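You operate a simulated robot arm through the tools that you are given. There is no shell and no other tool. Be economical: measure what you need, move in short steps, check, and stop when the job is done.

You run a simulated two-armed robot. Do the job below in one go: nothing can be reset, and whatever is moved stays where it is left.

JOB
On the wardrobe side of the bed, fold the hand towel in half, so that its two short edges meet.

Only the result counts: the job must be done as asked and must still hold three seconds after the hand-in. Knocking over, shifting, dropping, spilling or breaking anything else fails it. Flat cloth is picked up by pressing the open fingertips on it (5 to 10 N) and closing them slowly along it; thin cloth reads only 2 to 8 mm in the jaws.

ROBOT AND FRAMES
Two 7-joint arms with two-finger parallel grippers on one trunk, on a base that drives. Base frame: it is fixed to the floor where the robot stands at the start and does not move with it; the origin is under the middle of the robot, x ahead of it, y to its left, z up. Readings come in cm, rad, newtons and seconds.
The left shoulder is at the start at [7, 16.3, 82], the right one opposite. Places, roughly: wardrobe side of the bed [60, 30, 50]. Payload 3.43 kg a hand.
The tool frame of a hand sits at the grasp point between the pads (the TCP): z along the fingers, y along the line on which they close. The tips reach 3.4 cm beyond it. Largest opening 12.8 cm; finger width 2.4, thickness 1.2; the body of the gripper, 4.8 by 13 cm, starts 9.6 cm behind the TCP.
Orientation is that of the tool frame in the base frame, as a unit quaternion [x, y, z, w]. With the fingers straight down and closing along the base's y, the tool's x points along the base's -x, its y along +y and its z along -z.

CONTROLS
- The arms move only by the tool jog_arm. It takes "left_increments", "right_increments" or both (then of equal length, played together; a hand with none holds still); each is a list that holds one entry, the list of rows, each a list of 6 numbers: the shift along the base's x, y, z in cm, then the turn, a rotation vector about the base's x, y, z in rad. In form: [[[x, y, z, ax, ay, az], ...]]. A call has 1 to 10 rows; each row shifts and turns the commanded pose from where the row before left it. "left_fingers" and "right_fingers" are, for a hand that has rows, the closure, from 0 (fully open) to 1 (shut), set as the call begins (left out, the last holds). A row lasts 0.2 s, in which the tool goes at most 5 cm and 0.15 rad; a call with a longer step from one row to the next is refused whole, and so is a gripper value outside its range. A pose out of reach is approached as far as the arm can. The call stops where the force on the tool passes 40 N (or 10 N more than at its start, if that is more) or the arm is blocked; 0.2 s more then pass. Each finger travels about 15.3 cm/s and halts on what it meets, pressing with about 34 N; the grip force reading is that of the motor and also rises with nothing between the fingers. The clock runs only during rows and for 0.2 s after the last one: add rows that do not move to give the fingers time. The reply holds the time, the measured pose of the TCP, the force on the tool along the base axes, the opening and the grip force, in the units named above and with some noise, with the torque about the TCP (base axes, N m) and any sound that the robot's microphone picked up.
- Cameras (640 x 400 px; columns grow to the right, rows downward): "scene" is now at [12.91, 0.77, 104.87]; the picture's right is [0.08, -1.00, 0.00], its down [-0.58, -0.05, -0.81] and it looks along [0.81, 0.07, -0.58] (base axes); focal length 262 px, centre (320, 200). "left" rides on the left gripper at [7.6, 1.1, -16] in its tool frame; the picture's right is [-0.15, 0.99, 0.00], its down [-0.88, -0.13, -0.46] and it looks along [-0.45, -0.07, 0.89] (tool axes); focal length 234 px, centre (320, 200). "right" rides on the right gripper at [7.6, -1.1, -16] in its tool frame; the picture's right is [0.15, 0.99, 0.00], its down [-0.88, 0.13, -0.46] and it looks along [-0.45, 0.07, 0.89] (tool axes); focal length 234 px, centre (320, 200). There is no depth. A picture from a camera that has moved, and an enlarged one, comes with that camera's place and axes in the base frame and with its lens. The place of the scene camera against the robot may be out by one fixed shift of up to 1.2 cm in any direction.
- get_image(camera): a new picture of that camera. The clock stands still meanwhile.
- move_column(by): slides the trunk up (or, below 0, down) by that many cm; the arms and the scene camera ride with it, the base frame stays. It gives what a move gives, with no picture.
- drive_base(legs): drives the robot by 1 to 6 legs, each [ahead, left, turn to the left] in cm, cm and rad, along the robot's own axes; the way and the turn of a leg run together, so that a leg with both is an arc; at most 150 cm and 3.142 rad a leg. The arms and the cameras ride along, it lands a little off, and it stops where it bumps. It gives what a move gives.
- aim_head(pan, tilt): turns the head with the scene camera to pan (to the left, within 1.501 rad either way) and tilt (down, from -0.506 to 1.204), counted from straight ahead of the robot. It gives what a move gives.
- inspect(camera, box): a new picture of the part [left, top, right, bottom] of that camera's present view, enlarged. The clock stands still meanwhile.
- job_done(): hands the job in; it is judged then, once.

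Work in short steps. Places have to be worked out from the pictures, the camera data and where the tool is seen: move nearer, look again, correct. Check each grasp and each placing, and mend what went wrong. You have 120 turns and 108 pictures in all, those below and enlarged ones among them. Open the grippers and draw the arms clear of the work before you hand the job in, unless the task says otherwise; then end with one line.

The tools are called after "Call:" as name(argument=value, ...) on one line, values as JSON. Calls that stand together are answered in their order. jog_arm: Moves the arms, as the interface text tells. Its arguments: {"type":"object","properties":{"left_increments":{"type":"array","items":{"type":"array","items":{"type":"array","items":{"type":"number"}}}},"left_fingers":{"type":"number"},"right_increments":{"type":"array","items":{"type":"array","items":{"type":"array","items":{"type":"number"}}}},"right_fingers":{"type":"number"}},"required":[]} The other tools are called the same way: move_column (by) slides the trunk up or down; drive_base (legs) drives the base; aim_head (pan, tilt) turns the head that bears the scene camera; get_image (camera) takes a picture; inspect (camera, box) takes an enlarged picture of a part of a camera's view; job_done () hands the job in.

At the start:

```text
clock: 0.0
left_ee_pos: [49.11, 41.99, 66.68]
left_orientation: [0.001, 1.0, 0.0, 0.0]
left_contact_force: [-0.8, -0.5, 0.0]
left_wrist_torque: [0.02, 0.05, 0.0]
left_finger_gap: 12.8
left_grasp_force: 0.1
right_ee_pos: [71.28, -0.47, 74.07]
right_orientation: [0.0, 1.0, 0.0, 0.0]
right_contact_force: [0.4, -0.2, -0.8]
right_wrist_torque: [-0.01, 0.0, 0.0]
right_finger_gap: 12.78
right_grasp_force: 0.1
trunk travel left (down, up): [-30.0, 64.0]
robot x, y, heading: [0.1, 0.29, 0.0]
head pan, tilt: [0.084, 0.621]
```

scene: 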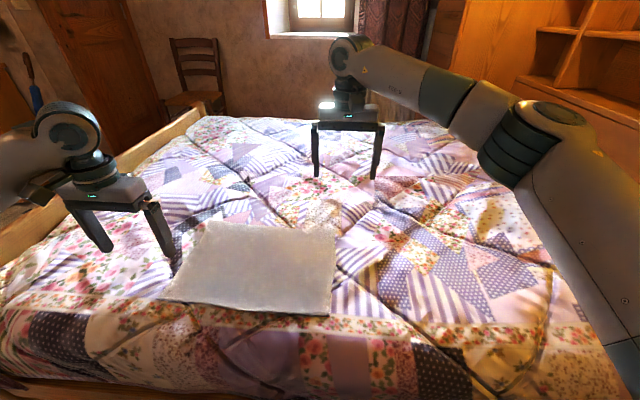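
right: 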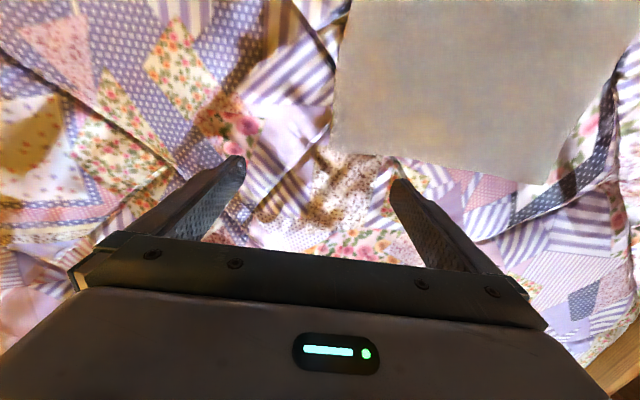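
left: 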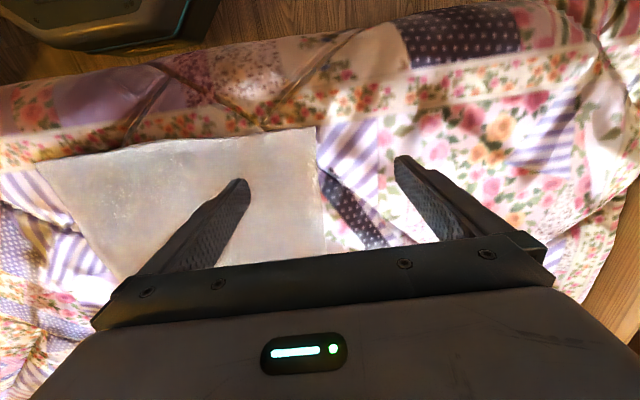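

The towel appears to span x≈48–79 and y≈1.5–45, so its short edges run along x at y≈1.5 and y≈45. I'll look at the floor to my left before planning a base shift.

Call:
aim_head(pan=0.9, tilt=0.8)

Call:
get_image(camera="scene")

```text
clock: 1.1
left_ee_pos: [49.08, 41.99, 66.54]
left_orientation: [0.001, 1.0, -0.001, 0.0]
left_contact_force: [0.1, 0.5, 0.3]
left_wrist_torque: [-0.01, 0.0, -0.01]
left_finger_gap: 12.78
left_grasp_force: 0.1
right_ee_pos: [71.29, -0.58, 74.05]
right_orientation: [0.0, 1.0, 0.0, 0.0]
right_contact_force: [0.2, 0.7, -0.5]
right_wrist_torque: [0.02, 0.03, -0.01]
right_finger_gap: 12.77
right_grasp_force: 0.1
trunk travel left (down, up): [-30.0, 64.0]
robot x, y, heading: [-0.1, -0.27, -0.002]
head pan, tilt: [0.901, 0.799]
```

```text
104 pictures are left
camera scene: at [9.18, 6.35, 103.38], right [0.78, -0.62, 0.0], down [-0.45, -0.56, -0.7], along [0.43, 0.55, -0.72], focal length 262 px, centre (320, 200)
```

scene: 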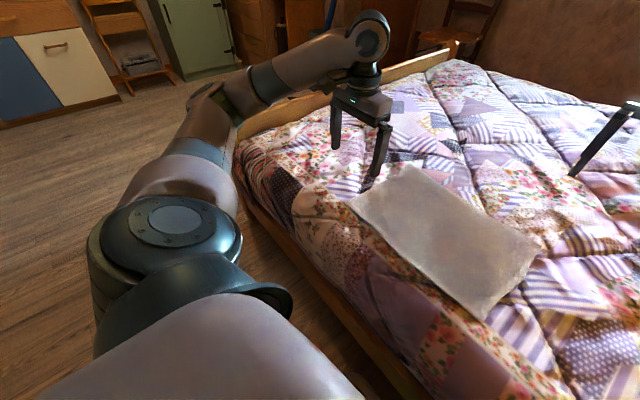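

The floor to the left is clear. I'll shift the base 14 cm left to centre the arms, then move the head back and look at the towel.

Call:
drive_base(legs=[[0, 14, 0]])

Call:
aim_head(pan=0.1, tilt=0.8)

Call:
get_image(camera="scene")

Call:
get_image(camera="right")

```text
clock: 2.5
left_ee_pos: [49.02, 56.09, 66.6]
left_orientation: [0.0, 1.0, -0.001, 0.0]
left_contact_force: [0.2, -0.9, -1.0]
left_wrist_torque: [-0.01, -0.01, -0.01]
left_finger_gap: 12.83
left_grasp_force: 0.0
right_ee_pos: [71.17, 13.54, 73.95]
right_orientation: [0.0, 1.0, -0.001, 0.0]
right_contact_force: [-0.6, 0.3, -0.8]
right_wrist_torque: [-0.07, 0.0, -0.02]
right_finger_gap: 12.78
right_grasp_force: 0.0
trunk travel left (down, up): [-30.0, 64.0]
robot x, y, heading: [0.0, 13.68, -0.001]
head pan, tilt: [0.901, 0.799]
```

```text
clock: 3.6
left_ee_pos: [49.15, 55.97, 66.53]
left_orientation: [0.0, 1.0, 0.001, 0.0]
left_contact_force: [0.1, 0.4, 0.4]
left_wrist_torque: [0.03, -0.02, 0.03]
left_finger_gap: 12.78
left_grasp_force: 0.2
right_ee_pos: [71.33, 13.46, 73.97]
right_orientation: [0.0, 1.0, 0.0, 0.0]
right_contact_force: [0.7, -0.3, 0.0]
right_wrist_torque: [-0.04, -0.01, -0.01]
right_finger_gap: 12.81
right_grasp_force: 0.1
trunk travel left (down, up): [-30.0, 64.0]
robot x, y, heading: [0.21, 13.94, 0.002]
head pan, tilt: [0.099, 0.799]
```

```text
103 pictures are left
camera scene: at [12.2, 14.88, 103.37], right [0.1, -0.99, 0.0], down [-0.71, -0.07, -0.7], along [0.69, 0.07, -0.72], focal length 262 px, centre (320, 200)
```

scene: 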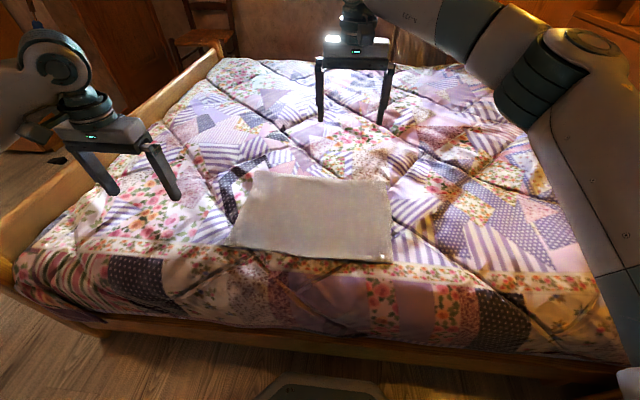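

```text
102 pictures are left
camera right: at [63.67, 12.35, 90.06], right [-0.15, 0.99, 0.0], down [0.88, 0.13, 0.46], along [0.45, 0.07, -0.89], focal length 234 px, centre (320, 200)
```

right: 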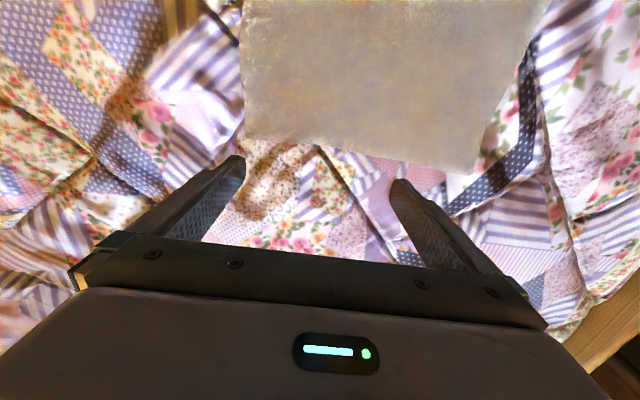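

With z≈48–49 the two camera views agree: the towel's corners are roughly (46,2), (75,0), (76,42) and (46,40). I'll grip the right short edge near both corners, left hand near and right hand far, with the fingers closing along x, so I turn both wrists and move the hands over there.

Call:
jog_arm(left_increments=[[[0, -4.5, 0.3, 0, 0, -0.15], [0, -4.5, 0.3, 0, 0, -0.15], [0, -4.5, 0.3, 0, 0, -0.15], [0, -4.5, 0, 0, 0, -0.15], [0, -4.5, 0, 0, 0, -0.15], [0, -4.5, 0, 0, 0, -0.15], [0, -4.5, 0, 0, 0, -0.15], [0, -4.5, 0, 0, 0, -0.15], [0, -4.5, 0, 0, 0, -0.15], [0, -4.5, 0, 0, 0, -0.15]]], right_increments=[[[0, -1, -0.5, 0, 0, 0.15], [0, -1, -0.5, 0, 0, 0.15], [0, -1, -0.5, 0, 0, 0.15], [0, -1, -0.5, 0, 0, 0.15], [0, -1, -0.5, 0, 0, 0.15], [0, -1, -0.5, 0, 0, 0.15], [0, -1, -0.5, 0, 0, 0.15], [0, -1, -0.5, 0, 0, 0.15], [0, -1, -0.5, 0, 0, 0.15], [0, -1, -0.5, 0, 0, 0.15]]], left_fingers=0.6, right_fingers=0.6)

Call:
get_image(camera="scene")

```text
clock: 5.8
left_ee_pos: [49.04, 10.83, 67.44]
left_orientation: [0.683, 0.731, 0.0, 0.0]
left_contact_force: [-0.5, -0.3, -0.2]
left_wrist_torque: [-0.01, -0.02, 0.01]
left_finger_gap: 5.16
left_grasp_force: 0.0
right_ee_pos: [71.28, 8.09, 71.48]
right_orientation: [-0.389, 0.921, 0.001, 0.0]
right_contact_force: [0.1, 0.0, 1.1]
right_wrist_torque: [0.01, -0.01, 0.02]
right_finger_gap: 5.1
right_grasp_force: 0.0
right hand out of reach, approached as far as the arm can: row 6, 7, 8, 9, 10
trunk travel left (down, up): [-30.0, 64.0]
robot x, y, heading: [0.01, 13.92, -0.001]
head pan, tilt: [0.099, 0.799]
```

```text
101 pictures are left
camera scene: at [12.2, 14.81, 103.37], right [0.1, -1.0, 0.0], down [-0.71, -0.07, -0.7], along [0.69, 0.07, -0.72], focal length 262 px, centre (320, 200)
```

scene: 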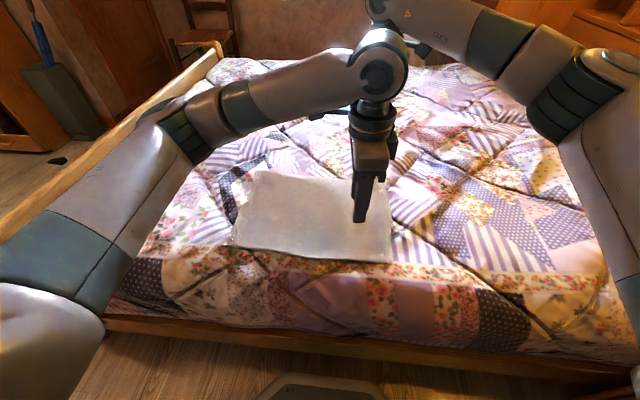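

The left hand turned fine, but the right wrist stopped at about 0.8 rad, near a joint limit. I'll turn the right hand the other way while the left holds still.

Call:
jog_arm(right_increments=[[[0, 0, 0, 0, 0, -0.15], [0, 0, 0, 0, 0, -0.15], [0, 0, 0, 0, 0, -0.15], [0, 0, 0, 0, 0, -0.15], [0, 0, 0, 0, 0, -0.15], [0, 0, 0, 0, 0, -0.15], [0, 0, 0, 0, 0, -0.15], [0, 0, 0, 0, 0, -0.15], [0, 0, 0, 0, 0, -0.15], [0, 0, 0, 0, 0, -0.15]]])

```text
clock: 8.0
left_ee_pos: [49.05, 11.05, 67.51]
left_orientation: [0.681, 0.732, 0.0, -0.001]
left_contact_force: [0.1, 0.6, 0.0]
left_wrist_torque: [-0.02, 0.02, -0.02]
left_finger_gap: 5.11
left_grasp_force: 0.1
right_ee_pos: [71.14, 8.18, 71.47]
right_orientation: [0.345, 0.939, 0.0, 0.0]
right_contact_force: [-0.2, -0.6, 0.6]
right_wrist_torque: [0.01, 0.0, 0.03]
right_finger_gap: 5.14
right_grasp_force: 0.0
trunk travel left (down, up): [-30.0, 64.0]
robot x, y, heading: [-0.28, 14.09, 0.0]
head pan, tilt: [0.099, 0.799]
```

The right hand turned back to −0.70 rad, so I'll finish it to −1.57, level the left hand to −1.57, and move both to y≈3.

Call:
jog_arm(left_increments=[[[0, -1.3, 0, 0, 0, -0.068], [0, -1.3, 0, 0, 0, 0], [0, -1.3, 0, 0, 0, 0], [0, -1.3, 0, 0, 0, 0], [0, -1.3, 0, 0, 0, 0], [0, -1.3, -1, 0, 0, 0], [0, 0, -2, 0, 0, 0]]], right_increments=[[[0, 0, 0, 0, 0, -0.145], [0, 0, 0, 0, 0, -0.145], [0, 0, 0, 0, 0, -0.145], [0, 0, -1, 0, 0, -0.145], [0, 0, -2, 0, 0, -0.145], [0, 0, -2, 0, 0, -0.145], [0, 0, -2, 0, 0, 0]]])

Call:
get_image(camera="right")

Call:
get_image(camera="left")

Call:
get_image(camera="scene")

```text
clock: 9.6
left_ee_pos: [49.1, 3.23, 64.38]
left_orientation: [0.705, 0.709, 0.0, 0.001]
left_contact_force: [-0.5, 0.1, 0.2]
left_wrist_torque: [0.0, -0.01, -0.02]
left_finger_gap: 5.13
left_grasp_force: 0.1
right_ee_pos: [71.18, 8.13, 64.38]
right_orientation: [0.708, 0.706, 0.0, 0.001]
right_contact_force: [-0.1, 0.1, 0.2]
right_wrist_torque: [0.02, 0.04, -0.01]
right_finger_gap: 5.11
right_grasp_force: 0.0
trunk travel left (down, up): [-30.0, 64.0]
robot x, y, heading: [0.0, 14.21, 0.0]
head pan, tilt: [0.099, 0.799]
```

```text
100 pictures are left
camera right: at [70.09, 15.68, 80.4], right [0.99, 0.14, 0.0], down [0.13, -0.88, 0.46], along [0.07, -0.45, -0.89], focal length 234 px, centre (320, 200)
```

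right: 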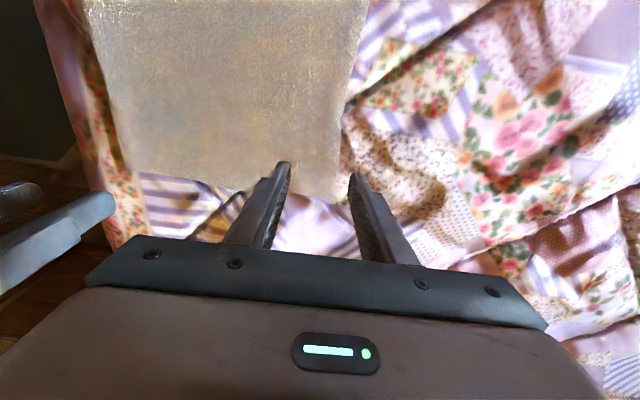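

```text
99 pictures are left
camera left: at [50.2, 10.67, 80.39], right [0.99, -0.14, 0.0], down [-0.13, -0.88, 0.46], along [-0.07, -0.45, -0.89], focal length 234 px, centre (320, 200)
```

left: 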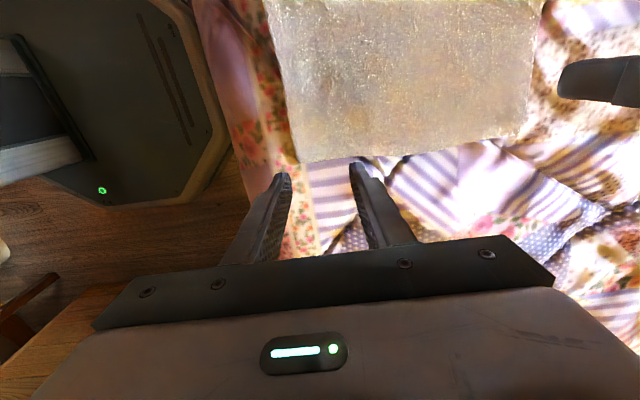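

```text
98 pictures are left
camera scene: at [12.24, 14.86, 103.37], right [0.1, -1.0, 0.0], down [-0.71, -0.07, -0.7], along [0.69, 0.07, -0.72], focal length 262 px, centre (320, 200)
```

scene: 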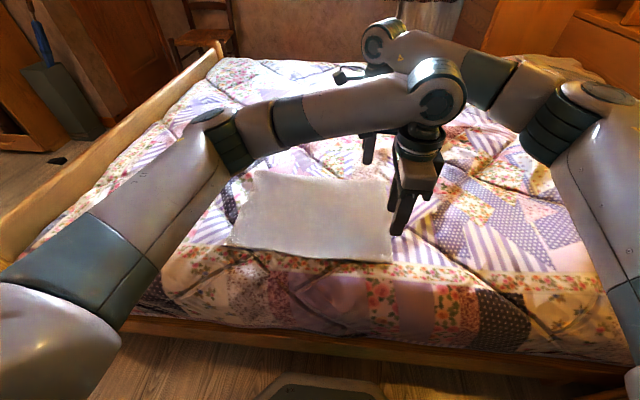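

Both wrist views put the right short edge from (44.8, 0.8) to (76, −0.3). I'll move both hands above their grip points and lower them to just above the cloth.

Call:
jog_arm(left_increments=[[[-0.3, -0.8, -2, 0, 0, 0], [-0.3, -0.7, -2, 0, 0, 0], [0, 0, -2, 0, 0, 0], [0, 0, -2, 0, 0, 0], [0, 0, -1.4, 0, 0, 0]]], right_increments=[[[0.5, -3.6, -2, 0, 0, 0], [0.5, -3.6, -2, 0, 0, 0], [0, 0, -2, 0, 0, 0], [0, 0, -2, 0, 0, 0], [0, 0, -1.4, 0, 0, 0]]])

Call:
get_image(camera="right")

Call:
get_image(camera="left")

```text
clock: 10.8
left_ee_pos: [48.42, 1.72, 55.16]
left_orientation: [0.706, 0.708, 0.0, 0.0]
left_contact_force: [0.5, 0.9, -0.1]
left_wrist_torque: [0.02, 0.01, 0.02]
left_finger_gap: 5.11
left_grasp_force: 0.1
right_ee_pos: [72.2, 0.98, 54.94]
right_orientation: [0.708, 0.707, 0.0, 0.0]
right_contact_force: [-0.9, -0.4, -1.1]
right_wrist_torque: [-0.01, 0.0, -0.01]
right_finger_gap: 5.12
right_grasp_force: 0.0
trunk travel left (down, up): [-30.0, 64.0]
robot x, y, heading: [-0.11, 13.83, -0.006]
head pan, tilt: [0.099, 0.799]
```

```text
97 pictures are left
camera right: at [71.1, 8.48, 71.0], right [0.99, 0.15, 0.0], down [0.13, -0.88, 0.46], along [0.07, -0.45, -0.89], focal length 234 px, centre (320, 200)
```

right: 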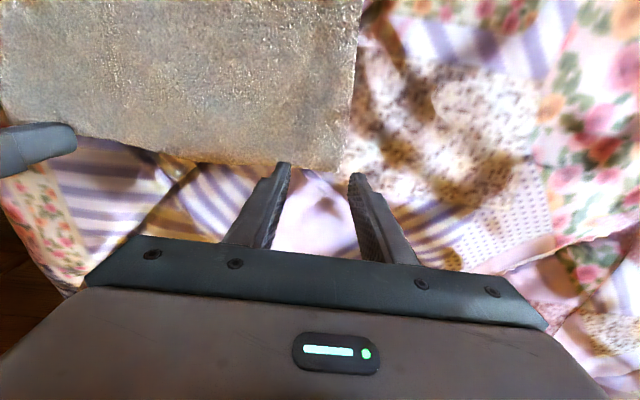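

```text
96 pictures are left
camera left: at [49.56, 9.09, 71.0], right [0.99, -0.14, 0.0], down [-0.13, -0.88, 0.46], along [-0.07, -0.45, -0.89], focal length 234 px, centre (320, 200)
```

left: 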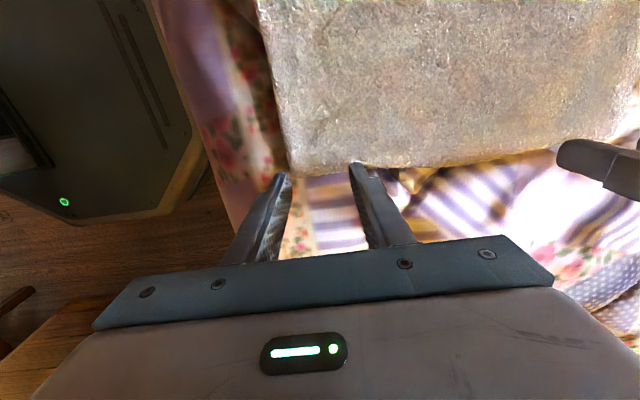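

The close views put the corners at (74.3, 0.8) and (45.4, 1.2). I'll shift both hands slightly inward and lower them in small steps towards contact.

Call:
jog_arm(left_increments=[[[0.7, 0.7, 0, 0, 0, 0], [0, 0, -1, 0, 0, 0], [0, 0, -0.8, 0, 0, 0], [0, 0, -0.5, 0, 0, 0]]], right_increments=[[[-1.2, 1.0, 0, 0, 0, 0], [0, 0, -1, 0, 0, 0], [0, 0, -0.8, 0, 0, 0], [0, 0, -0.5, 0, 0, 0]]])

Call:
get_image(camera="right")

Call:
get_image(camera="left")

```text
clock: 11.8
left_ee_pos: [49.14, 2.28, 53.57]
left_orientation: [0.707, 0.707, 0.002, 0.005]
left_contact_force: [-6.4, 7.7, 23.3]
left_wrist_torque: [0.34, 0.35, -0.03]
left_finger_gap: 5.16
left_grasp_force: 0.1
right_ee_pos: [71.06, 1.91, 53.67]
right_orientation: [0.708, 0.706, 0.006, 0.004]
right_contact_force: [-3.7, -2.0, 17.4]
right_wrist_torque: [-0.05, 0.54, 0.13]
right_finger_gap: 5.28
right_grasp_force: 2.0
trunk travel left (down, up): [-30.0, 64.0]
robot x, y, heading: [-0.07, 14.01, -0.004]
head pan, tilt: [0.099, 0.799]
stopped in row 4 (left hand): the force on the tool passed its limit (the readings are from after the stop); the commanded pose is now the measured one
```

```text
95 pictures are left
camera right: at [69.74, 9.44, 69.7], right [0.99, 0.15, 0.01], down [0.12, -0.88, 0.46], along [0.08, -0.45, -0.89], focal length 234 px, centre (320, 200)
```

right: 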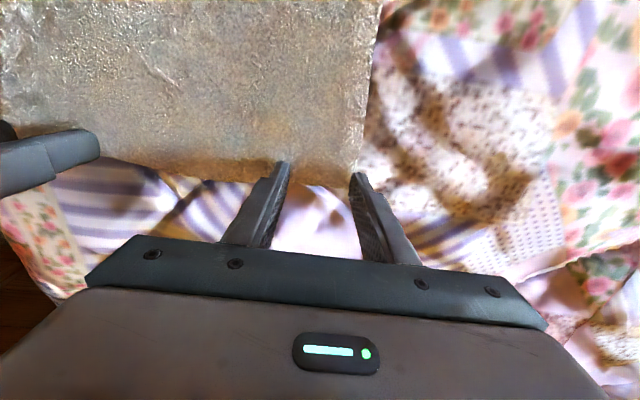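

```text
94 pictures are left
camera left: at [50.07, 9.91, 69.59], right [0.99, -0.15, 0.01], down [-0.13, -0.88, 0.46], along [-0.06, -0.46, -0.89], focal length 234 px, centre (320, 200)
```

left: 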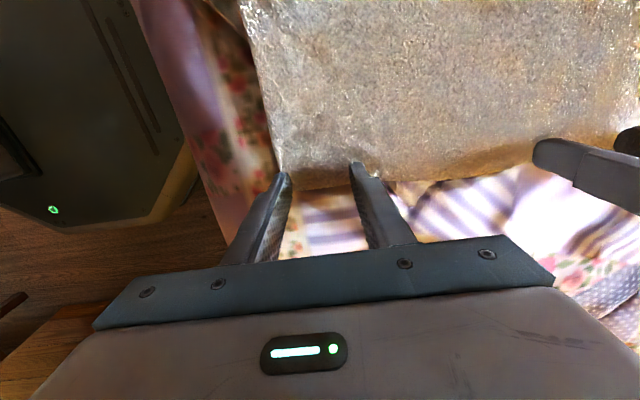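

Contact is at TCP z≈53.6, so the surface is near 50.2, and the fingers lie just inside the edge. I'll lift a little, shift the left hand 0.7 cm inward, and press again more lightly.

Call:
jog_arm(left_increments=[[[0, 0, 0.7, 0, 0, 0], [0.8, 0.1, 0, 0, 0, 0], [0, 0, -0.3, 0, 0, 0], [0, 0, -0.15, 0, 0, 0], [0, 0, 0, 0, 0, 0]]], right_increments=[[[0, 0, 0.3, 0, 0, 0], [0, 0.1, 0, 0, 0, 0], [0, 0, -0.1, 0, 0, 0], [0, 0, -0.1, 0, 0, 0], [0, 0, 0, 0, 0, 0]]])

```text
clock: 13.0
left_ee_pos: [50.03, 2.37, 53.73]
left_orientation: [0.706, 0.708, 0.002, 0.004]
left_contact_force: [0.8, -1.0, 7.3]
left_wrist_torque: [0.01, 0.0, 0.01]
left_finger_gap: 5.13
left_grasp_force: 0.1
right_ee_pos: [71.18, 2.04, 53.65]
right_orientation: [0.708, 0.707, 0.006, 0.003]
right_contact_force: [8.2, -3.6, 32.9]
right_wrist_torque: [-0.05, 0.54, 0.11]
right_finger_gap: 4.83
right_grasp_force: 0.0
trunk travel left (down, up): [-30.0, 64.0]
robot x, y, heading: [0.4, 14.33, 0.0]
head pan, tilt: [0.099, 0.799]
```

The left hand presses at 7 N, which is good. The right reads 33 N and off-centre, so I'll ease it up slightly.

Call:
jog_arm(right_increments=[[[0, 0, 0.15, 0, 0, 0], [0, 0, 0, 0, 0, 0]]])

```text
clock: 13.6
left_ee_pos: [49.96, 2.29, 53.81]
left_orientation: [0.706, 0.708, 0.002, 0.006]
left_contact_force: [0.2, -0.6, 14.5]
left_wrist_torque: [0.0, 0.0, 0.08]
left_finger_gap: 5.13
left_grasp_force: 0.0
right_ee_pos: [70.94, 1.9, 53.69]
right_orientation: [0.708, 0.706, 0.003, 0.004]
right_contact_force: [10.0, -2.9, 26.0]
right_wrist_torque: [-0.07, 0.24, 0.07]
right_finger_gap: 4.78
right_grasp_force: 0.2
trunk travel left (down, up): [-30.0, 64.0]
robot x, y, heading: [0.2, 14.06, -0.002]
head pan, tilt: [0.099, 0.799]
```

I'll ease the right up another 0.35 cm and the left 0.1 cm, and start closing in small steps.

Call:
jog_arm(left_increments=[[[0, 0, -0.0, 0, 0, 0], [0, 0, -0.05, 0, 0, 0]]], right_increments=[[[0, 0, 0.35, 0, 0, 0], [0, 0, 0, 0, 0, 0]]], left_fingers=0.63, right_fingers=0.6)

```text
clock: 14.2
left_ee_pos: [49.9, 2.41, 53.59]
left_orientation: [0.706, 0.708, 0.002, 0.005]
left_contact_force: [-1.9, 0.3, 27.5]
left_wrist_torque: [0.13, 0.08, 0.02]
left_finger_gap: 4.32
left_grasp_force: 0.0
right_ee_pos: [71.01, 1.95, 53.71]
right_orientation: [0.707, 0.707, 0.001, 0.001]
right_contact_force: [1.9, -1.8, 4.8]
right_wrist_torque: [0.0, 0.05, -0.02]
right_finger_gap: 4.98
right_grasp_force: 0.0
trunk travel left (down, up): [-30.0, 64.0]
robot x, y, heading: [0.13, 13.87, 0.001]
head pan, tilt: [0.099, 0.799]
```

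The right is now at 5 N and the left has risen to 27 N. I'll ease the left up and continue closing slowly on both.

Call:
jog_arm(left_increments=[[[0, 0, 0.25, 0, 0, 0], [0, 0, 0, 0, 0, 0]]], right_increments=[[[0, 0, -0.03, 0, 0, 0], [0, 0, 0, 0, 0, 0]]], left_fingers=0.66, right_fingers=0.64)

Call:
get_image(camera="left")

Call:
get_image(camera="right")

```text
clock: 14.8
left_ee_pos: [50.01, 2.43, 53.56]
left_orientation: [0.706, 0.708, 0.001, 0.003]
left_contact_force: [-1.4, -1.8, 14.9]
left_wrist_torque: [0.0, -0.06, -0.01]
left_finger_gap: 4.3
left_grasp_force: 0.0
right_ee_pos: [71.03, 2.0, 53.77]
right_orientation: [0.707, 0.707, 0.003, 0.002]
right_contact_force: [-1.8, 1.7, 4.3]
right_wrist_torque: [0.05, 0.14, -0.04]
right_finger_gap: 4.66
right_grasp_force: 0.5
trunk travel left (down, up): [-30.0, 64.0]
robot x, y, heading: [-0.1, 14.5, 0.001]
head pan, tilt: [0.099, 0.799]
```

```text
93 pictures are left
camera left: at [51.04, 9.97, 69.62], right [0.99, -0.14, 0.01], down [-0.13, -0.88, 0.46], along [-0.06, -0.45, -0.89], focal length 234 px, centre (320, 200)
```

left: 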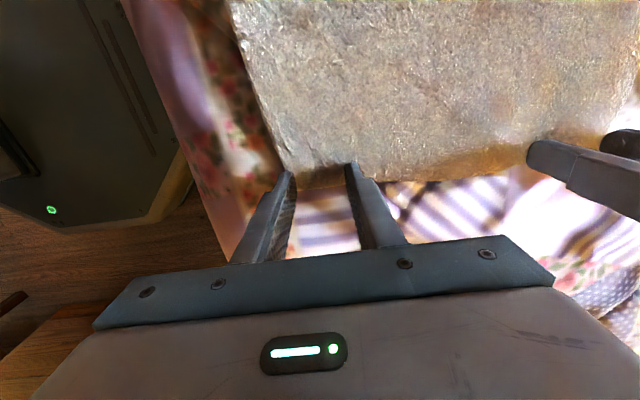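

```text
92 pictures are left
camera right: at [69.84, 9.55, 69.76], right [0.99, 0.15, 0.01], down [0.13, -0.88, 0.46], along [0.07, -0.45, -0.89], focal length 234 px, centre (320, 200)
```

right: 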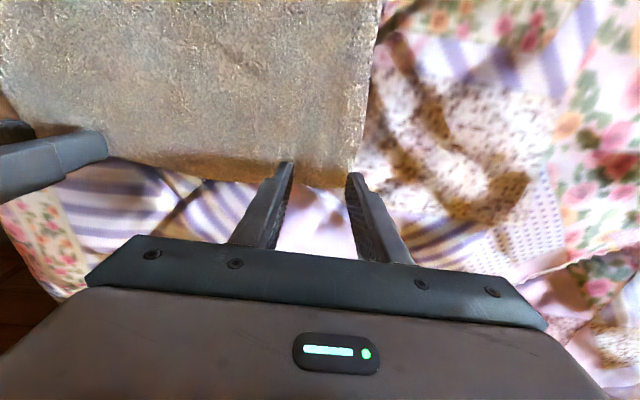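

Both hands are on the cloth near the edge. I'll continue closing in steps while watching the forces.

Call:
jog_arm(left_increments=[[[0, 0, 0.05, 0, 0, 0], [0, 0, 0, 0, 0, 0]]], right_increments=[[[0, 0, -0.05, 0, 0, 0], [0, 0, 0, 0, 0, 0]]], left_fingers=0.71, right_fingers=0.69)

Call:
jog_arm(left_increments=[[[0, 0, 0, 0, 0, 0], [0, 0, 0, 0, 0, 0]]], right_increments=[[[0, 0, 0, 0, 0, 0], [0, 0, 0, 0, 0, 0]]], left_fingers=0.76, right_fingers=0.74)

Call:
get_image(camera="left")

Call:
get_image(camera="right")

```text
clock: 15.4
left_ee_pos: [50.04, 2.4, 53.72]
left_orientation: [0.707, 0.708, 0.0, 0.003]
left_contact_force: [-0.5, 0.9, 8.0]
left_wrist_torque: [0.03, -0.03, -0.01]
left_finger_gap: 3.58
left_grasp_force: 0.0
right_ee_pos: [71.11, 2.06, 53.74]
right_orientation: [0.708, 0.707, 0.003, 0.002]
right_contact_force: [-1.2, -0.1, 6.7]
right_wrist_torque: [0.05, 0.09, -0.01]
right_finger_gap: 3.9
right_grasp_force: 0.2
trunk travel left (down, up): [-30.0, 64.0]
robot x, y, heading: [0.16, 13.98, -0.0]
head pan, tilt: [0.099, 0.799]
```

```text
clock: 16.0
left_ee_pos: [49.94, 2.43, 53.76]
left_orientation: [0.707, 0.707, 0.001, 0.003]
left_contact_force: [-1.0, 1.4, 5.5]
left_wrist_torque: [0.03, 0.01, -0.02]
left_finger_gap: 2.97
left_grasp_force: 0.0
right_ee_pos: [71.17, 2.05, 53.76]
right_orientation: [0.707, 0.707, 0.004, 0.001]
right_contact_force: [0.8, 0.3, 6.5]
right_wrist_torque: [0.04, 0.05, 0.0]
right_finger_gap: 3.21
right_grasp_force: 0.2
trunk travel left (down, up): [-30.0, 64.0]
robot x, y, heading: [0.53, 14.11, 0.0]
head pan, tilt: [0.099, 0.799]
```

```text
91 pictures are left
camera left: at [51.08, 9.98, 69.67], right [0.99, -0.14, 0.01], down [-0.13, -0.88, 0.46], along [-0.06, -0.45, -0.89], focal length 234 px, centre (320, 200)
```

left: 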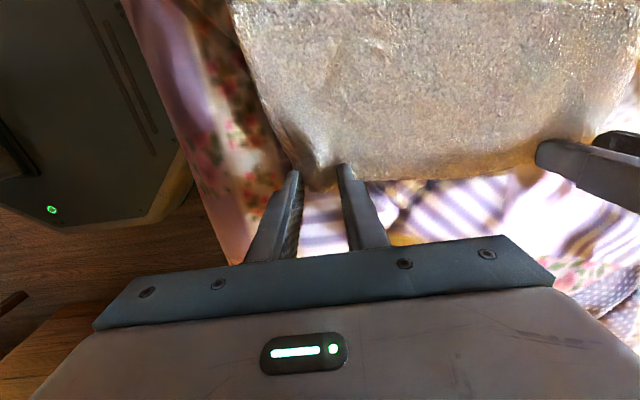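

```text
90 pictures are left
camera right: at [69.92, 9.52, 69.74], right [0.99, 0.15, 0.01], down [0.13, -0.88, 0.46], along [0.07, -0.45, -0.89], focal length 234 px, centre (320, 200)
```

right: 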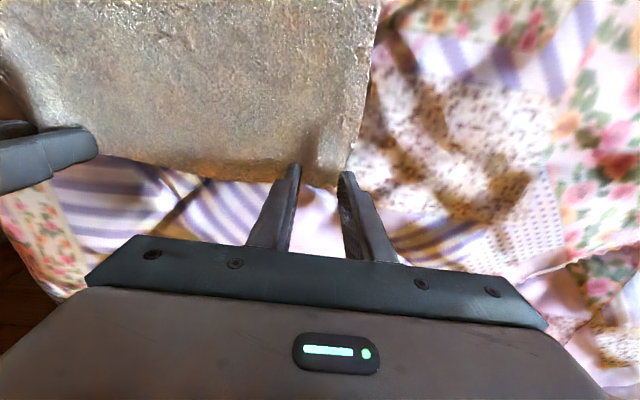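

Ridges of cloth are forming between both pairs of fingers, so the method works. I'll keep closing.

Call:
jog_arm(left_increments=[[[0, 0, 0, 0, 0, 0], [0, 0, 0, 0, 0, 0]]], right_increments=[[[0, 0, 0, 0, 0, 0], [0, 0, 0, 0, 0, 0]]], left_fingers=0.83, right_fingers=0.81)

Call:
jog_arm(left_increments=[[[0, 0, 0, 0, 0, 0], [0, 0, 0, 0, 0, 0]]], right_increments=[[[0, 0, 0, 0, 0, 0], [0, 0, 0, 0, 0, 0]]], left_fingers=0.9, right_fingers=0.9)

Call:
jog_arm(left_increments=[[[0, 0, 0, 0, 0, 0], [0, 0, 0, 0, 0, 0], [0, 0, 0, 0, 0, 0]]], right_increments=[[[0, 0, 0, 0, 0, 0], [0, 0, 0, 0, 0, 0], [0, 0, 0, 0, 0, 0]]], left_fingers=1.0, right_fingers=1.0)

Call:
get_image(camera="left")

Call:
get_image(camera="right")

```text
clock: 16.6
left_ee_pos: [50.06, 2.48, 53.69]
left_orientation: [0.706, 0.708, 0.001, 0.004]
left_contact_force: [0.1, 0.0, 4.3]
left_wrist_torque: [0.02, -0.01, 0.0]
left_finger_gap: 2.14
left_grasp_force: 0.0
right_ee_pos: [71.15, 2.02, 53.75]
right_orientation: [0.707, 0.707, 0.003, 0.001]
right_contact_force: [-0.7, 1.1, 7.2]
right_wrist_torque: [0.05, 0.11, 0.02]
right_finger_gap: 2.4
right_grasp_force: 0.1
trunk travel left (down, up): [-30.0, 64.0]
robot x, y, heading: [-0.26, 14.32, 0.004]
head pan, tilt: [0.099, 0.799]
```

```text
clock: 17.2
left_ee_pos: [50.09, 2.43, 53.67]
left_orientation: [0.707, 0.707, 0.0, 0.003]
left_contact_force: [0.3, 0.7, 3.6]
left_wrist_torque: [0.01, -0.04, 0.0]
left_finger_gap: 1.31
left_grasp_force: 0.1
right_ee_pos: [71.13, 2.02, 53.61]
right_orientation: [0.708, 0.706, 0.002, 0.001]
right_contact_force: [-2.3, 0.8, 5.8]
right_wrist_torque: [0.04, 0.16, 0.0]
right_finger_gap: 1.34
right_grasp_force: 0.5
trunk travel left (down, up): [-30.0, 64.0]
robot x, y, heading: [-0.31, 13.95, -0.002]
head pan, tilt: [0.099, 0.799]
```

```text
clock: 18.0
left_ee_pos: [50.11, 2.44, 53.74]
left_orientation: [0.706, 0.708, 0.001, 0.004]
left_contact_force: [6.1, 0.1, 3.5]
left_wrist_torque: [0.02, -0.26, 0.02]
left_finger_gap: 0.51
left_grasp_force: 34.1
right_ee_pos: [71.03, 2.0, 53.68]
right_orientation: [0.707, 0.707, 0.003, 0.001]
right_contact_force: [-8.8, 0.4, 7.9]
right_wrist_torque: [0.05, 0.33, 0.01]
right_finger_gap: 0.53
right_grasp_force: 34.1
trunk travel left (down, up): [-30.0, 64.0]
robot x, y, heading: [0.18, 14.19, -0.004]
head pan, tilt: [0.099, 0.799]
```

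```text
89 pictures are left
camera left: at [51.08, 9.97, 69.71], right [0.99, -0.14, 0.01], down [-0.13, -0.88, 0.46], along [-0.06, -0.45, -0.89], focal length 234 px, centre (320, 200)
```

left: 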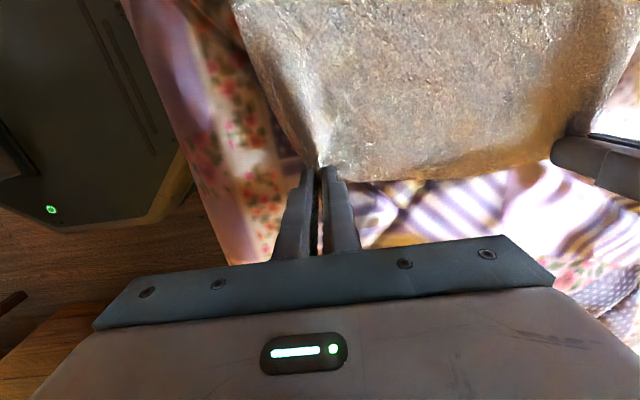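

```text
88 pictures are left
camera right: at [69.88, 9.52, 69.73], right [0.99, 0.15, 0.01], down [0.13, -0.88, 0.46], along [0.07, -0.45, -0.89], focal length 234 px, centre (320, 200)
```

right: 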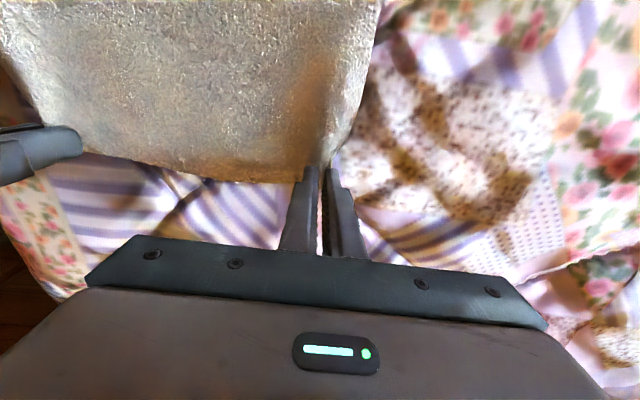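

Both jaws read 0.5 cm at full grip force, so cloth is in each. I'll lift a few centimetres, drifting left, and check the hold.

Call:
jog_arm(left_increments=[[[0, 0, 1, 0, 0, 0], [0, 0, 1, 0, 0, 0], [0, 0.3, 1, 0, 0, 0], [0, 0.3, 1, 0, 0, 0], [0, 0.4, 1, 0, 0, 0], [0, 0.4, 1, 0, 0, 0]]], right_increments=[[[0, 0, 1, 0, 0, 0], [0, 0, 1, 0, 0, 0], [0, 0.3, 1, 0, 0, 0], [0, 0.3, 1, 0, 0, 0], [0, 0.4, 1, 0, 0, 0], [0, 0.4, 1, 0, 0, 0]]])

Call:
get_image(camera="left")

Call:
get_image(camera="scene")

```text
clock: 19.4
left_ee_pos: [50.11, 3.92, 59.74]
left_orientation: [0.705, 0.709, 0.001, 0.003]
left_contact_force: [5.7, -0.2, 0.0]
left_wrist_torque: [0.02, -0.19, -0.02]
left_finger_gap: 0.5
left_grasp_force: 34.3
right_ee_pos: [71.28, 3.38, 59.57]
right_orientation: [0.707, 0.707, 0.003, 0.001]
right_contact_force: [-5.7, -0.4, -0.8]
right_wrist_torque: [-0.01, 0.2, 0.0]
right_finger_gap: 0.45
right_grasp_force: 34.2
trunk travel left (down, up): [-30.0, 64.0]
robot x, y, heading: [0.25, 13.96, 0.0]
head pan, tilt: [0.099, 0.799]
```

```text
87 pictures are left
camera left: at [51.14, 11.32, 75.69], right [0.99, -0.14, 0.01], down [-0.13, -0.88, 0.46], along [-0.06, -0.45, -0.89], focal length 234 px, centre (320, 200)
```

left: 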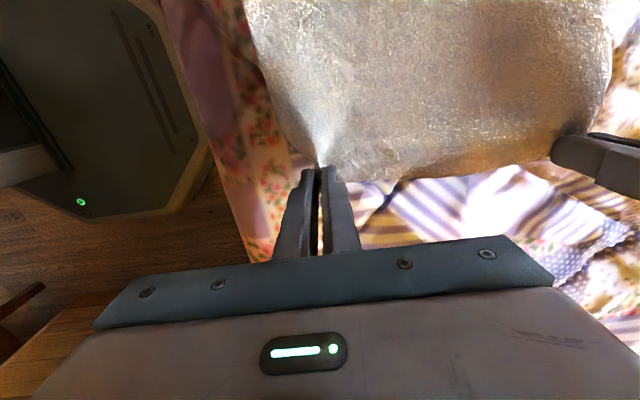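

```text
86 pictures are left
camera scene: at [12.19, 14.86, 103.37], right [0.1, -1.0, 0.0], down [-0.71, -0.07, -0.7], along [0.69, 0.07, -0.72], focal length 262 px, centre (320, 200)
```

scene: 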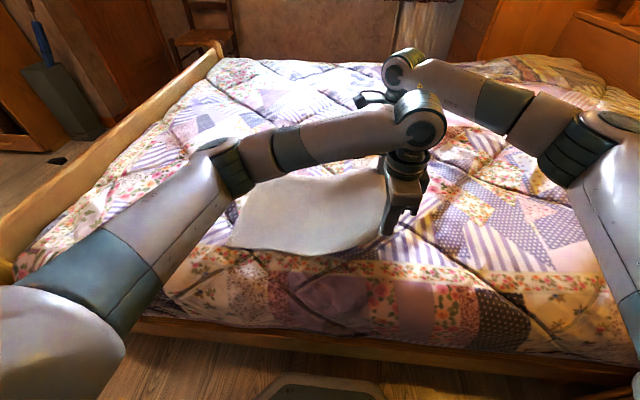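

The hold is good: the near edge is lifted and slightly taut between the hands. I'll start an arc over the fold line at y≈21.5, letting the hands come slightly together.

Call:
jog_arm(left_increments=[[[0.03, 1.0, 1.0, 0, 0, 0], [0.03, 1.0, 1.0, 0, 0, 0], [0.03, 1.0, 1.0, 0, 0, 0], [0.03, 1.0, 1.0, 0, 0, 0], [0.03, 1.0, 1.0, 0, 0, 0], [0.03, 1.0, 1.0, 0, 0, 0], [0, 1.0, 0.9, 0, 0, 0], [0, 1.0, 0.9, 0, 0, 0]]], right_increments=[[[-0.03, 1.0, 1.0, 0, 0, 0], [-0.03, 1.0, 1.0, 0, 0, 0], [-0.03, 1.0, 1.0, 0, 0, 0], [-0.03, 1.0, 1.0, 0, 0, 0], [-0.03, 1.0, 1.0, 0, 0, 0], [-0.03, 1.0, 1.0, 0, 0, 0], [0, 1.0, 0.9, 0, 0, 0], [0, 1.0, 0.9, 0, 0, 0]]])

Call:
get_image(camera="left")

Call:
get_image(camera="scene")

```text
clock: 21.2
left_ee_pos: [50.29, 11.86, 67.53]
left_orientation: [0.707, 0.708, 0.001, 0.003]
left_contact_force: [1.8, 0.0, 0.1]
left_wrist_torque: [-0.03, -0.08, -0.03]
left_finger_gap: 0.48
left_grasp_force: 34.7
right_ee_pos: [71.01, 11.47, 67.42]
right_orientation: [0.708, 0.706, 0.003, 0.001]
right_contact_force: [-2.0, 0.0, 0.6]
right_wrist_torque: [-0.04, 0.08, -0.04]
right_finger_gap: 0.42
right_grasp_force: 33.5
trunk travel left (down, up): [-30.0, 64.0]
robot x, y, heading: [0.11, 14.3, -0.003]
head pan, tilt: [0.099, 0.799]
```

```text
85 pictures are left
camera left: at [51.34, 19.36, 83.48], right [0.99, -0.14, 0.01], down [-0.13, -0.88, 0.46], along [-0.06, -0.45, -0.89], focal length 234 px, centre (320, 200)
```

left: 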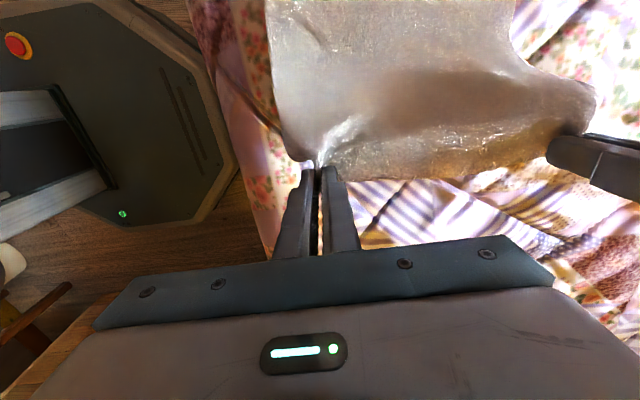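

```text
84 pictures are left
camera scene: at [12.19, 14.88, 103.37], right [0.1, -1.0, 0.0], down [-0.71, -0.07, -0.7], along [0.69, 0.07, -0.72], focal length 262 px, centre (320, 200)
```

scene: 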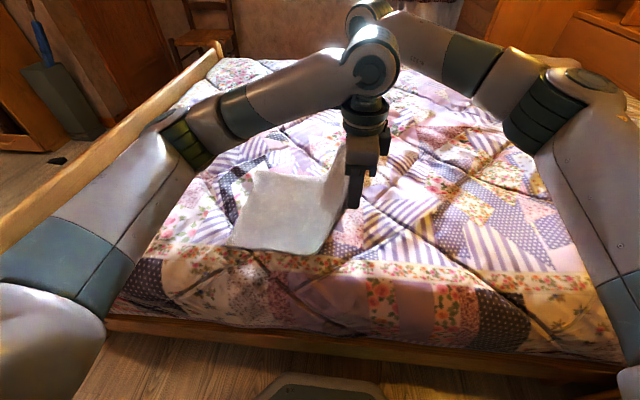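

The cloth lifts cleanly while the left half stays in place, with its near-left corner still at px (232,247). I'll continue to the top of the arc.

Call:
jog_arm(left_increments=[[[0, 1.1, 0.6, 0, 0, 0], [0, 1.1, 0.6, 0, 0, 0], [0, 1.1, 0.6, 0, 0, 0], [0, 1.1, 0.5, 0, 0, 0], [0, 1.1, 0.3, 0, 0, 0], [0, 1.1, 0.3, 0, 0, 0], [0, 1.1, 0.2, 0, 0, 0], [0, 1.1, 0.1, 0, 0, 0], [0, 1.1, 0, 0, 0, 0], [0, 1.1, -0.1, 0, 0, 0]]], right_increments=[[[0, 1.15, 0.6, 0, 0, 0], [0, 1.15, 0.6, 0, 0, 0], [0, 1.15, 0.6, 0, 0, 0], [0, 1.15, 0.5, 0, 0, 0], [0, 1.15, 0.3, 0, 0, 0], [0, 1.15, 0.3, 0, 0, 0], [0, 1.1, 0.2, 0, 0, 0], [0, 1.1, 0.1, 0, 0, 0], [0, 1.1, 0, 0, 0, 0], [0, 1.1, -0.1, 0, 0, 0]]])

Call:
get_image(camera="left")

Call:
get_image(camera="scene")

```text
clock: 23.4
left_ee_pos: [50.29, 22.87, 70.58]
left_orientation: [0.707, 0.707, 0.0, 0.004]
left_contact_force: [1.5, 1.0, 0.4]
left_wrist_torque: [0.02, -0.12, -0.02]
left_finger_gap: 0.51
left_grasp_force: 33.9
right_ee_pos: [71.05, 22.75, 70.49]
right_orientation: [0.708, 0.707, 0.003, 0.0]
right_contact_force: [-1.9, -1.0, 0.1]
right_wrist_torque: [-0.03, 0.1, -0.02]
right_finger_gap: 0.49
right_grasp_force: 34.2
trunk travel left (down, up): [-30.0, 64.0]
robot x, y, heading: [0.02, 14.29, -0.004]
head pan, tilt: [0.099, 0.799]
```

```text
83 pictures are left
camera left: at [51.32, 30.37, 86.51], right [0.99, -0.14, 0.01], down [-0.13, -0.88, 0.46], along [-0.06, -0.45, -0.89], focal length 234 px, centre (320, 200)
```

left: 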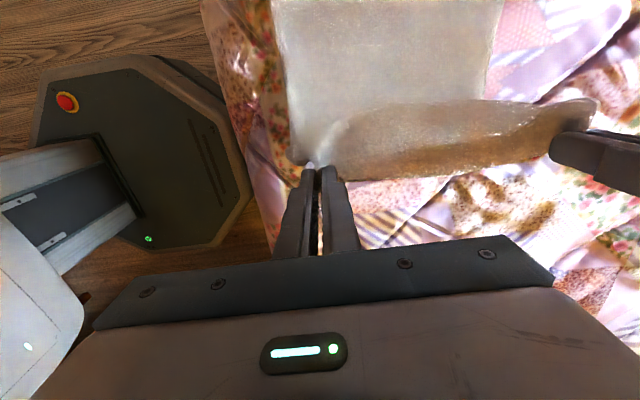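

```text
82 pictures are left
camera scene: at [12.2, 14.89, 103.37], right [0.1, -1.0, 0.0], down [-0.71, -0.07, -0.7], along [0.69, 0.07, -0.72], focal length 262 px, centre (320, 200)
```

scene: 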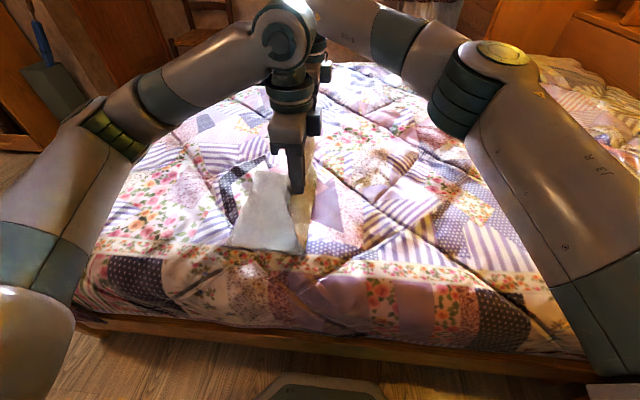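

The grip and fold look clean, with the cloth standing upright over y≈22. I'll drive the base 6 cm left, which carries the hands along the arc and gives the right arm reach for the end.

Call:
drive_base(legs=[[0, 3, 0], [0, 3, 0]])

Call:
get_image(camera="left")

Call:
get_image(camera="scene")

```text
clock: 24.7
left_ee_pos: [50.46, 28.72, 70.54]
left_orientation: [0.706, 0.708, 0.0, 0.004]
left_contact_force: [1.8, 1.0, 0.2]
left_wrist_torque: [-0.07, -0.08, 0.0]
left_finger_gap: 0.46
left_grasp_force: 33.7
right_ee_pos: [71.09, 28.73, 70.46]
right_orientation: [0.707, 0.707, 0.002, 0.002]
right_contact_force: [-1.6, 0.0, -0.9]
right_wrist_torque: [-0.04, 0.11, -0.05]
right_finger_gap: 0.47
right_grasp_force: 33.6
trunk travel left (down, up): [-30.0, 64.0]
robot x, y, heading: [0.18, 19.86, -0.002]
head pan, tilt: [0.099, 0.799]
```

```text
81 pictures are left
camera left: at [51.33, 36.42, 86.5], right [0.99, -0.14, 0.01], down [-0.13, -0.88, 0.46], along [-0.06, -0.45, -0.89], focal length 234 px, centre (320, 200)
```

left: 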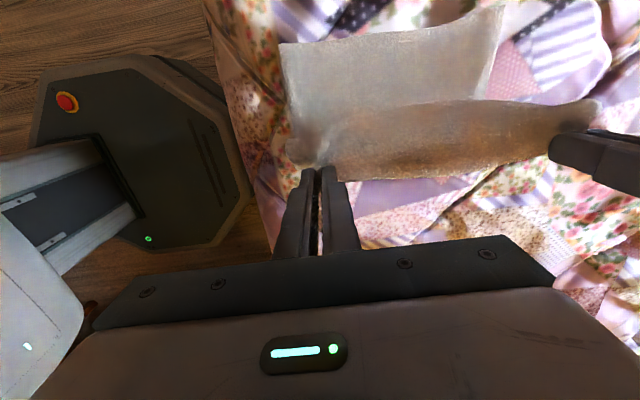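

```text
80 pictures are left
camera scene: at [12.21, 20.94, 103.37], right [0.1, -1.0, 0.0], down [-0.71, -0.07, -0.7], along [0.69, 0.07, -0.72], focal length 262 px, centre (320, 200)
```

scene: 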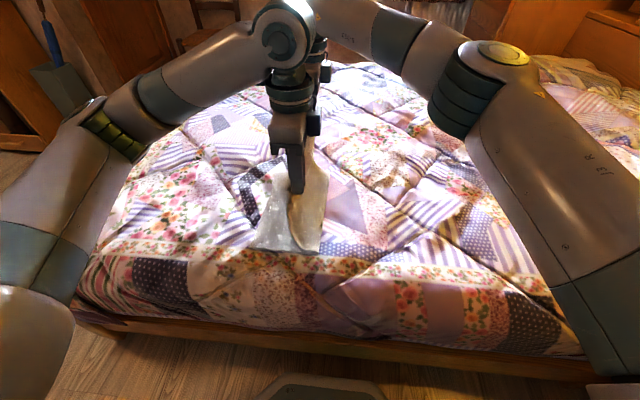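

The left edge lies at y≈41.4. The pinched patch keeps its edge facing right, so a vertical landing would leave a turned-back lip. I'll tilt the hands (palms left, fingers pointing right and down) so the edge rolls over, and step the base left for reach. First I tilt while moving back slightly.

Call:
jog_arm(left_increments=[[[0, -1, 0, -0.14, 0, 0], [0, -1, 0, -0.14, 0, 0], [0, -1, 0, -0.14, 0, 0], [0, -1, 0, -0.14, 0, 0], [0, -1, 0, 0, 0, 0]]], right_increments=[[[0, -1, 0, -0.14, 0, 0], [0, -1, 0, -0.14, 0, 0], [0, -1, 0, -0.14, 0, 0], [0, -1, 0, -0.14, 0, 0], [0, -1, 0, 0, 0, 0]]])

Call:
drive_base(legs=[[0, 3, 0], [0, 3, 0]])

Call:
get_image(camera="left")

Call:
get_image(camera="scene")

```text
clock: 25.9
left_ee_pos: [50.37, 23.7, 70.64]
left_orientation: [0.678, 0.681, -0.196, 0.198]
left_contact_force: [2.2, 0.2, -0.7]
left_wrist_torque: [0.03, -0.06, 0.06]
left_finger_gap: 0.45
left_grasp_force: 33.7
right_ee_pos: [70.98, 23.47, 70.45]
right_orientation: [0.68, 0.68, -0.194, 0.197]
right_contact_force: [-1.5, -0.3, 0.4]
right_wrist_torque: [0.01, 0.04, -0.03]
right_finger_gap: 0.48
right_grasp_force: 34.1
trunk travel left (down, up): [-30.0, 64.0]
robot x, y, heading: [0.11, 20.21, -0.004]
head pan, tilt: [0.099, 0.799]
```

```text
clock: 27.2
left_ee_pos: [50.34, 29.8, 70.52]
left_orientation: [0.678, 0.681, -0.195, 0.199]
left_contact_force: [1.6, -0.7, -1.2]
left_wrist_torque: [-0.03, -0.08, 0.0]
left_finger_gap: 0.5
left_grasp_force: 34.4
right_ee_pos: [71.06, 29.79, 70.49]
right_orientation: [0.679, 0.68, -0.194, 0.197]
right_contact_force: [-1.6, 1.1, 0.1]
right_wrist_torque: [-0.03, 0.01, -0.07]
right_finger_gap: 0.43
right_grasp_force: 33.9
trunk travel left (down, up): [-30.0, 64.0]
robot x, y, heading: [0.04, 25.59, 0.001]
head pan, tilt: [0.099, 0.799]
```

```text
79 pictures are left
camera left: at [51.39, 44.68, 79.99], right [0.99, -0.12, 0.08], down [-0.13, -0.5, 0.86], along [-0.06, -0.86, -0.51], focal length 234 px, centre (320, 200)
```

left: 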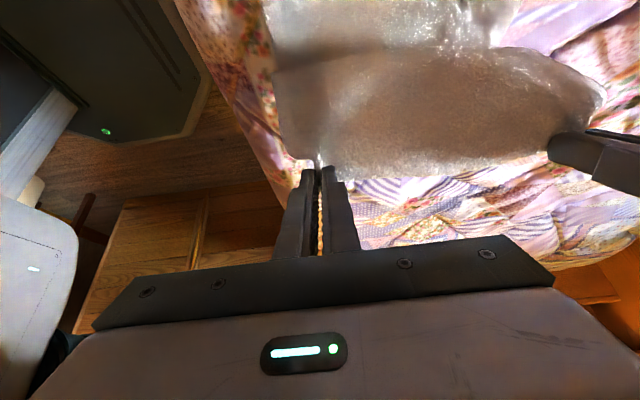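

```text
78 pictures are left
camera scene: at [12.21, 26.92, 103.37], right [0.1, -1.0, 0.0], down [-0.71, -0.07, -0.7], along [0.69, 0.07, -0.72], focal length 262 px, centre (320, 200)
```

scene: 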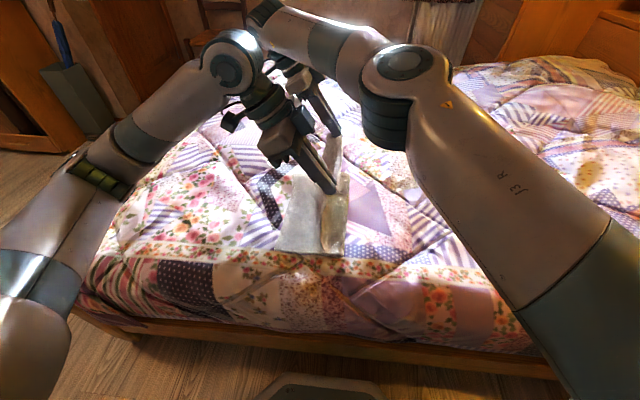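

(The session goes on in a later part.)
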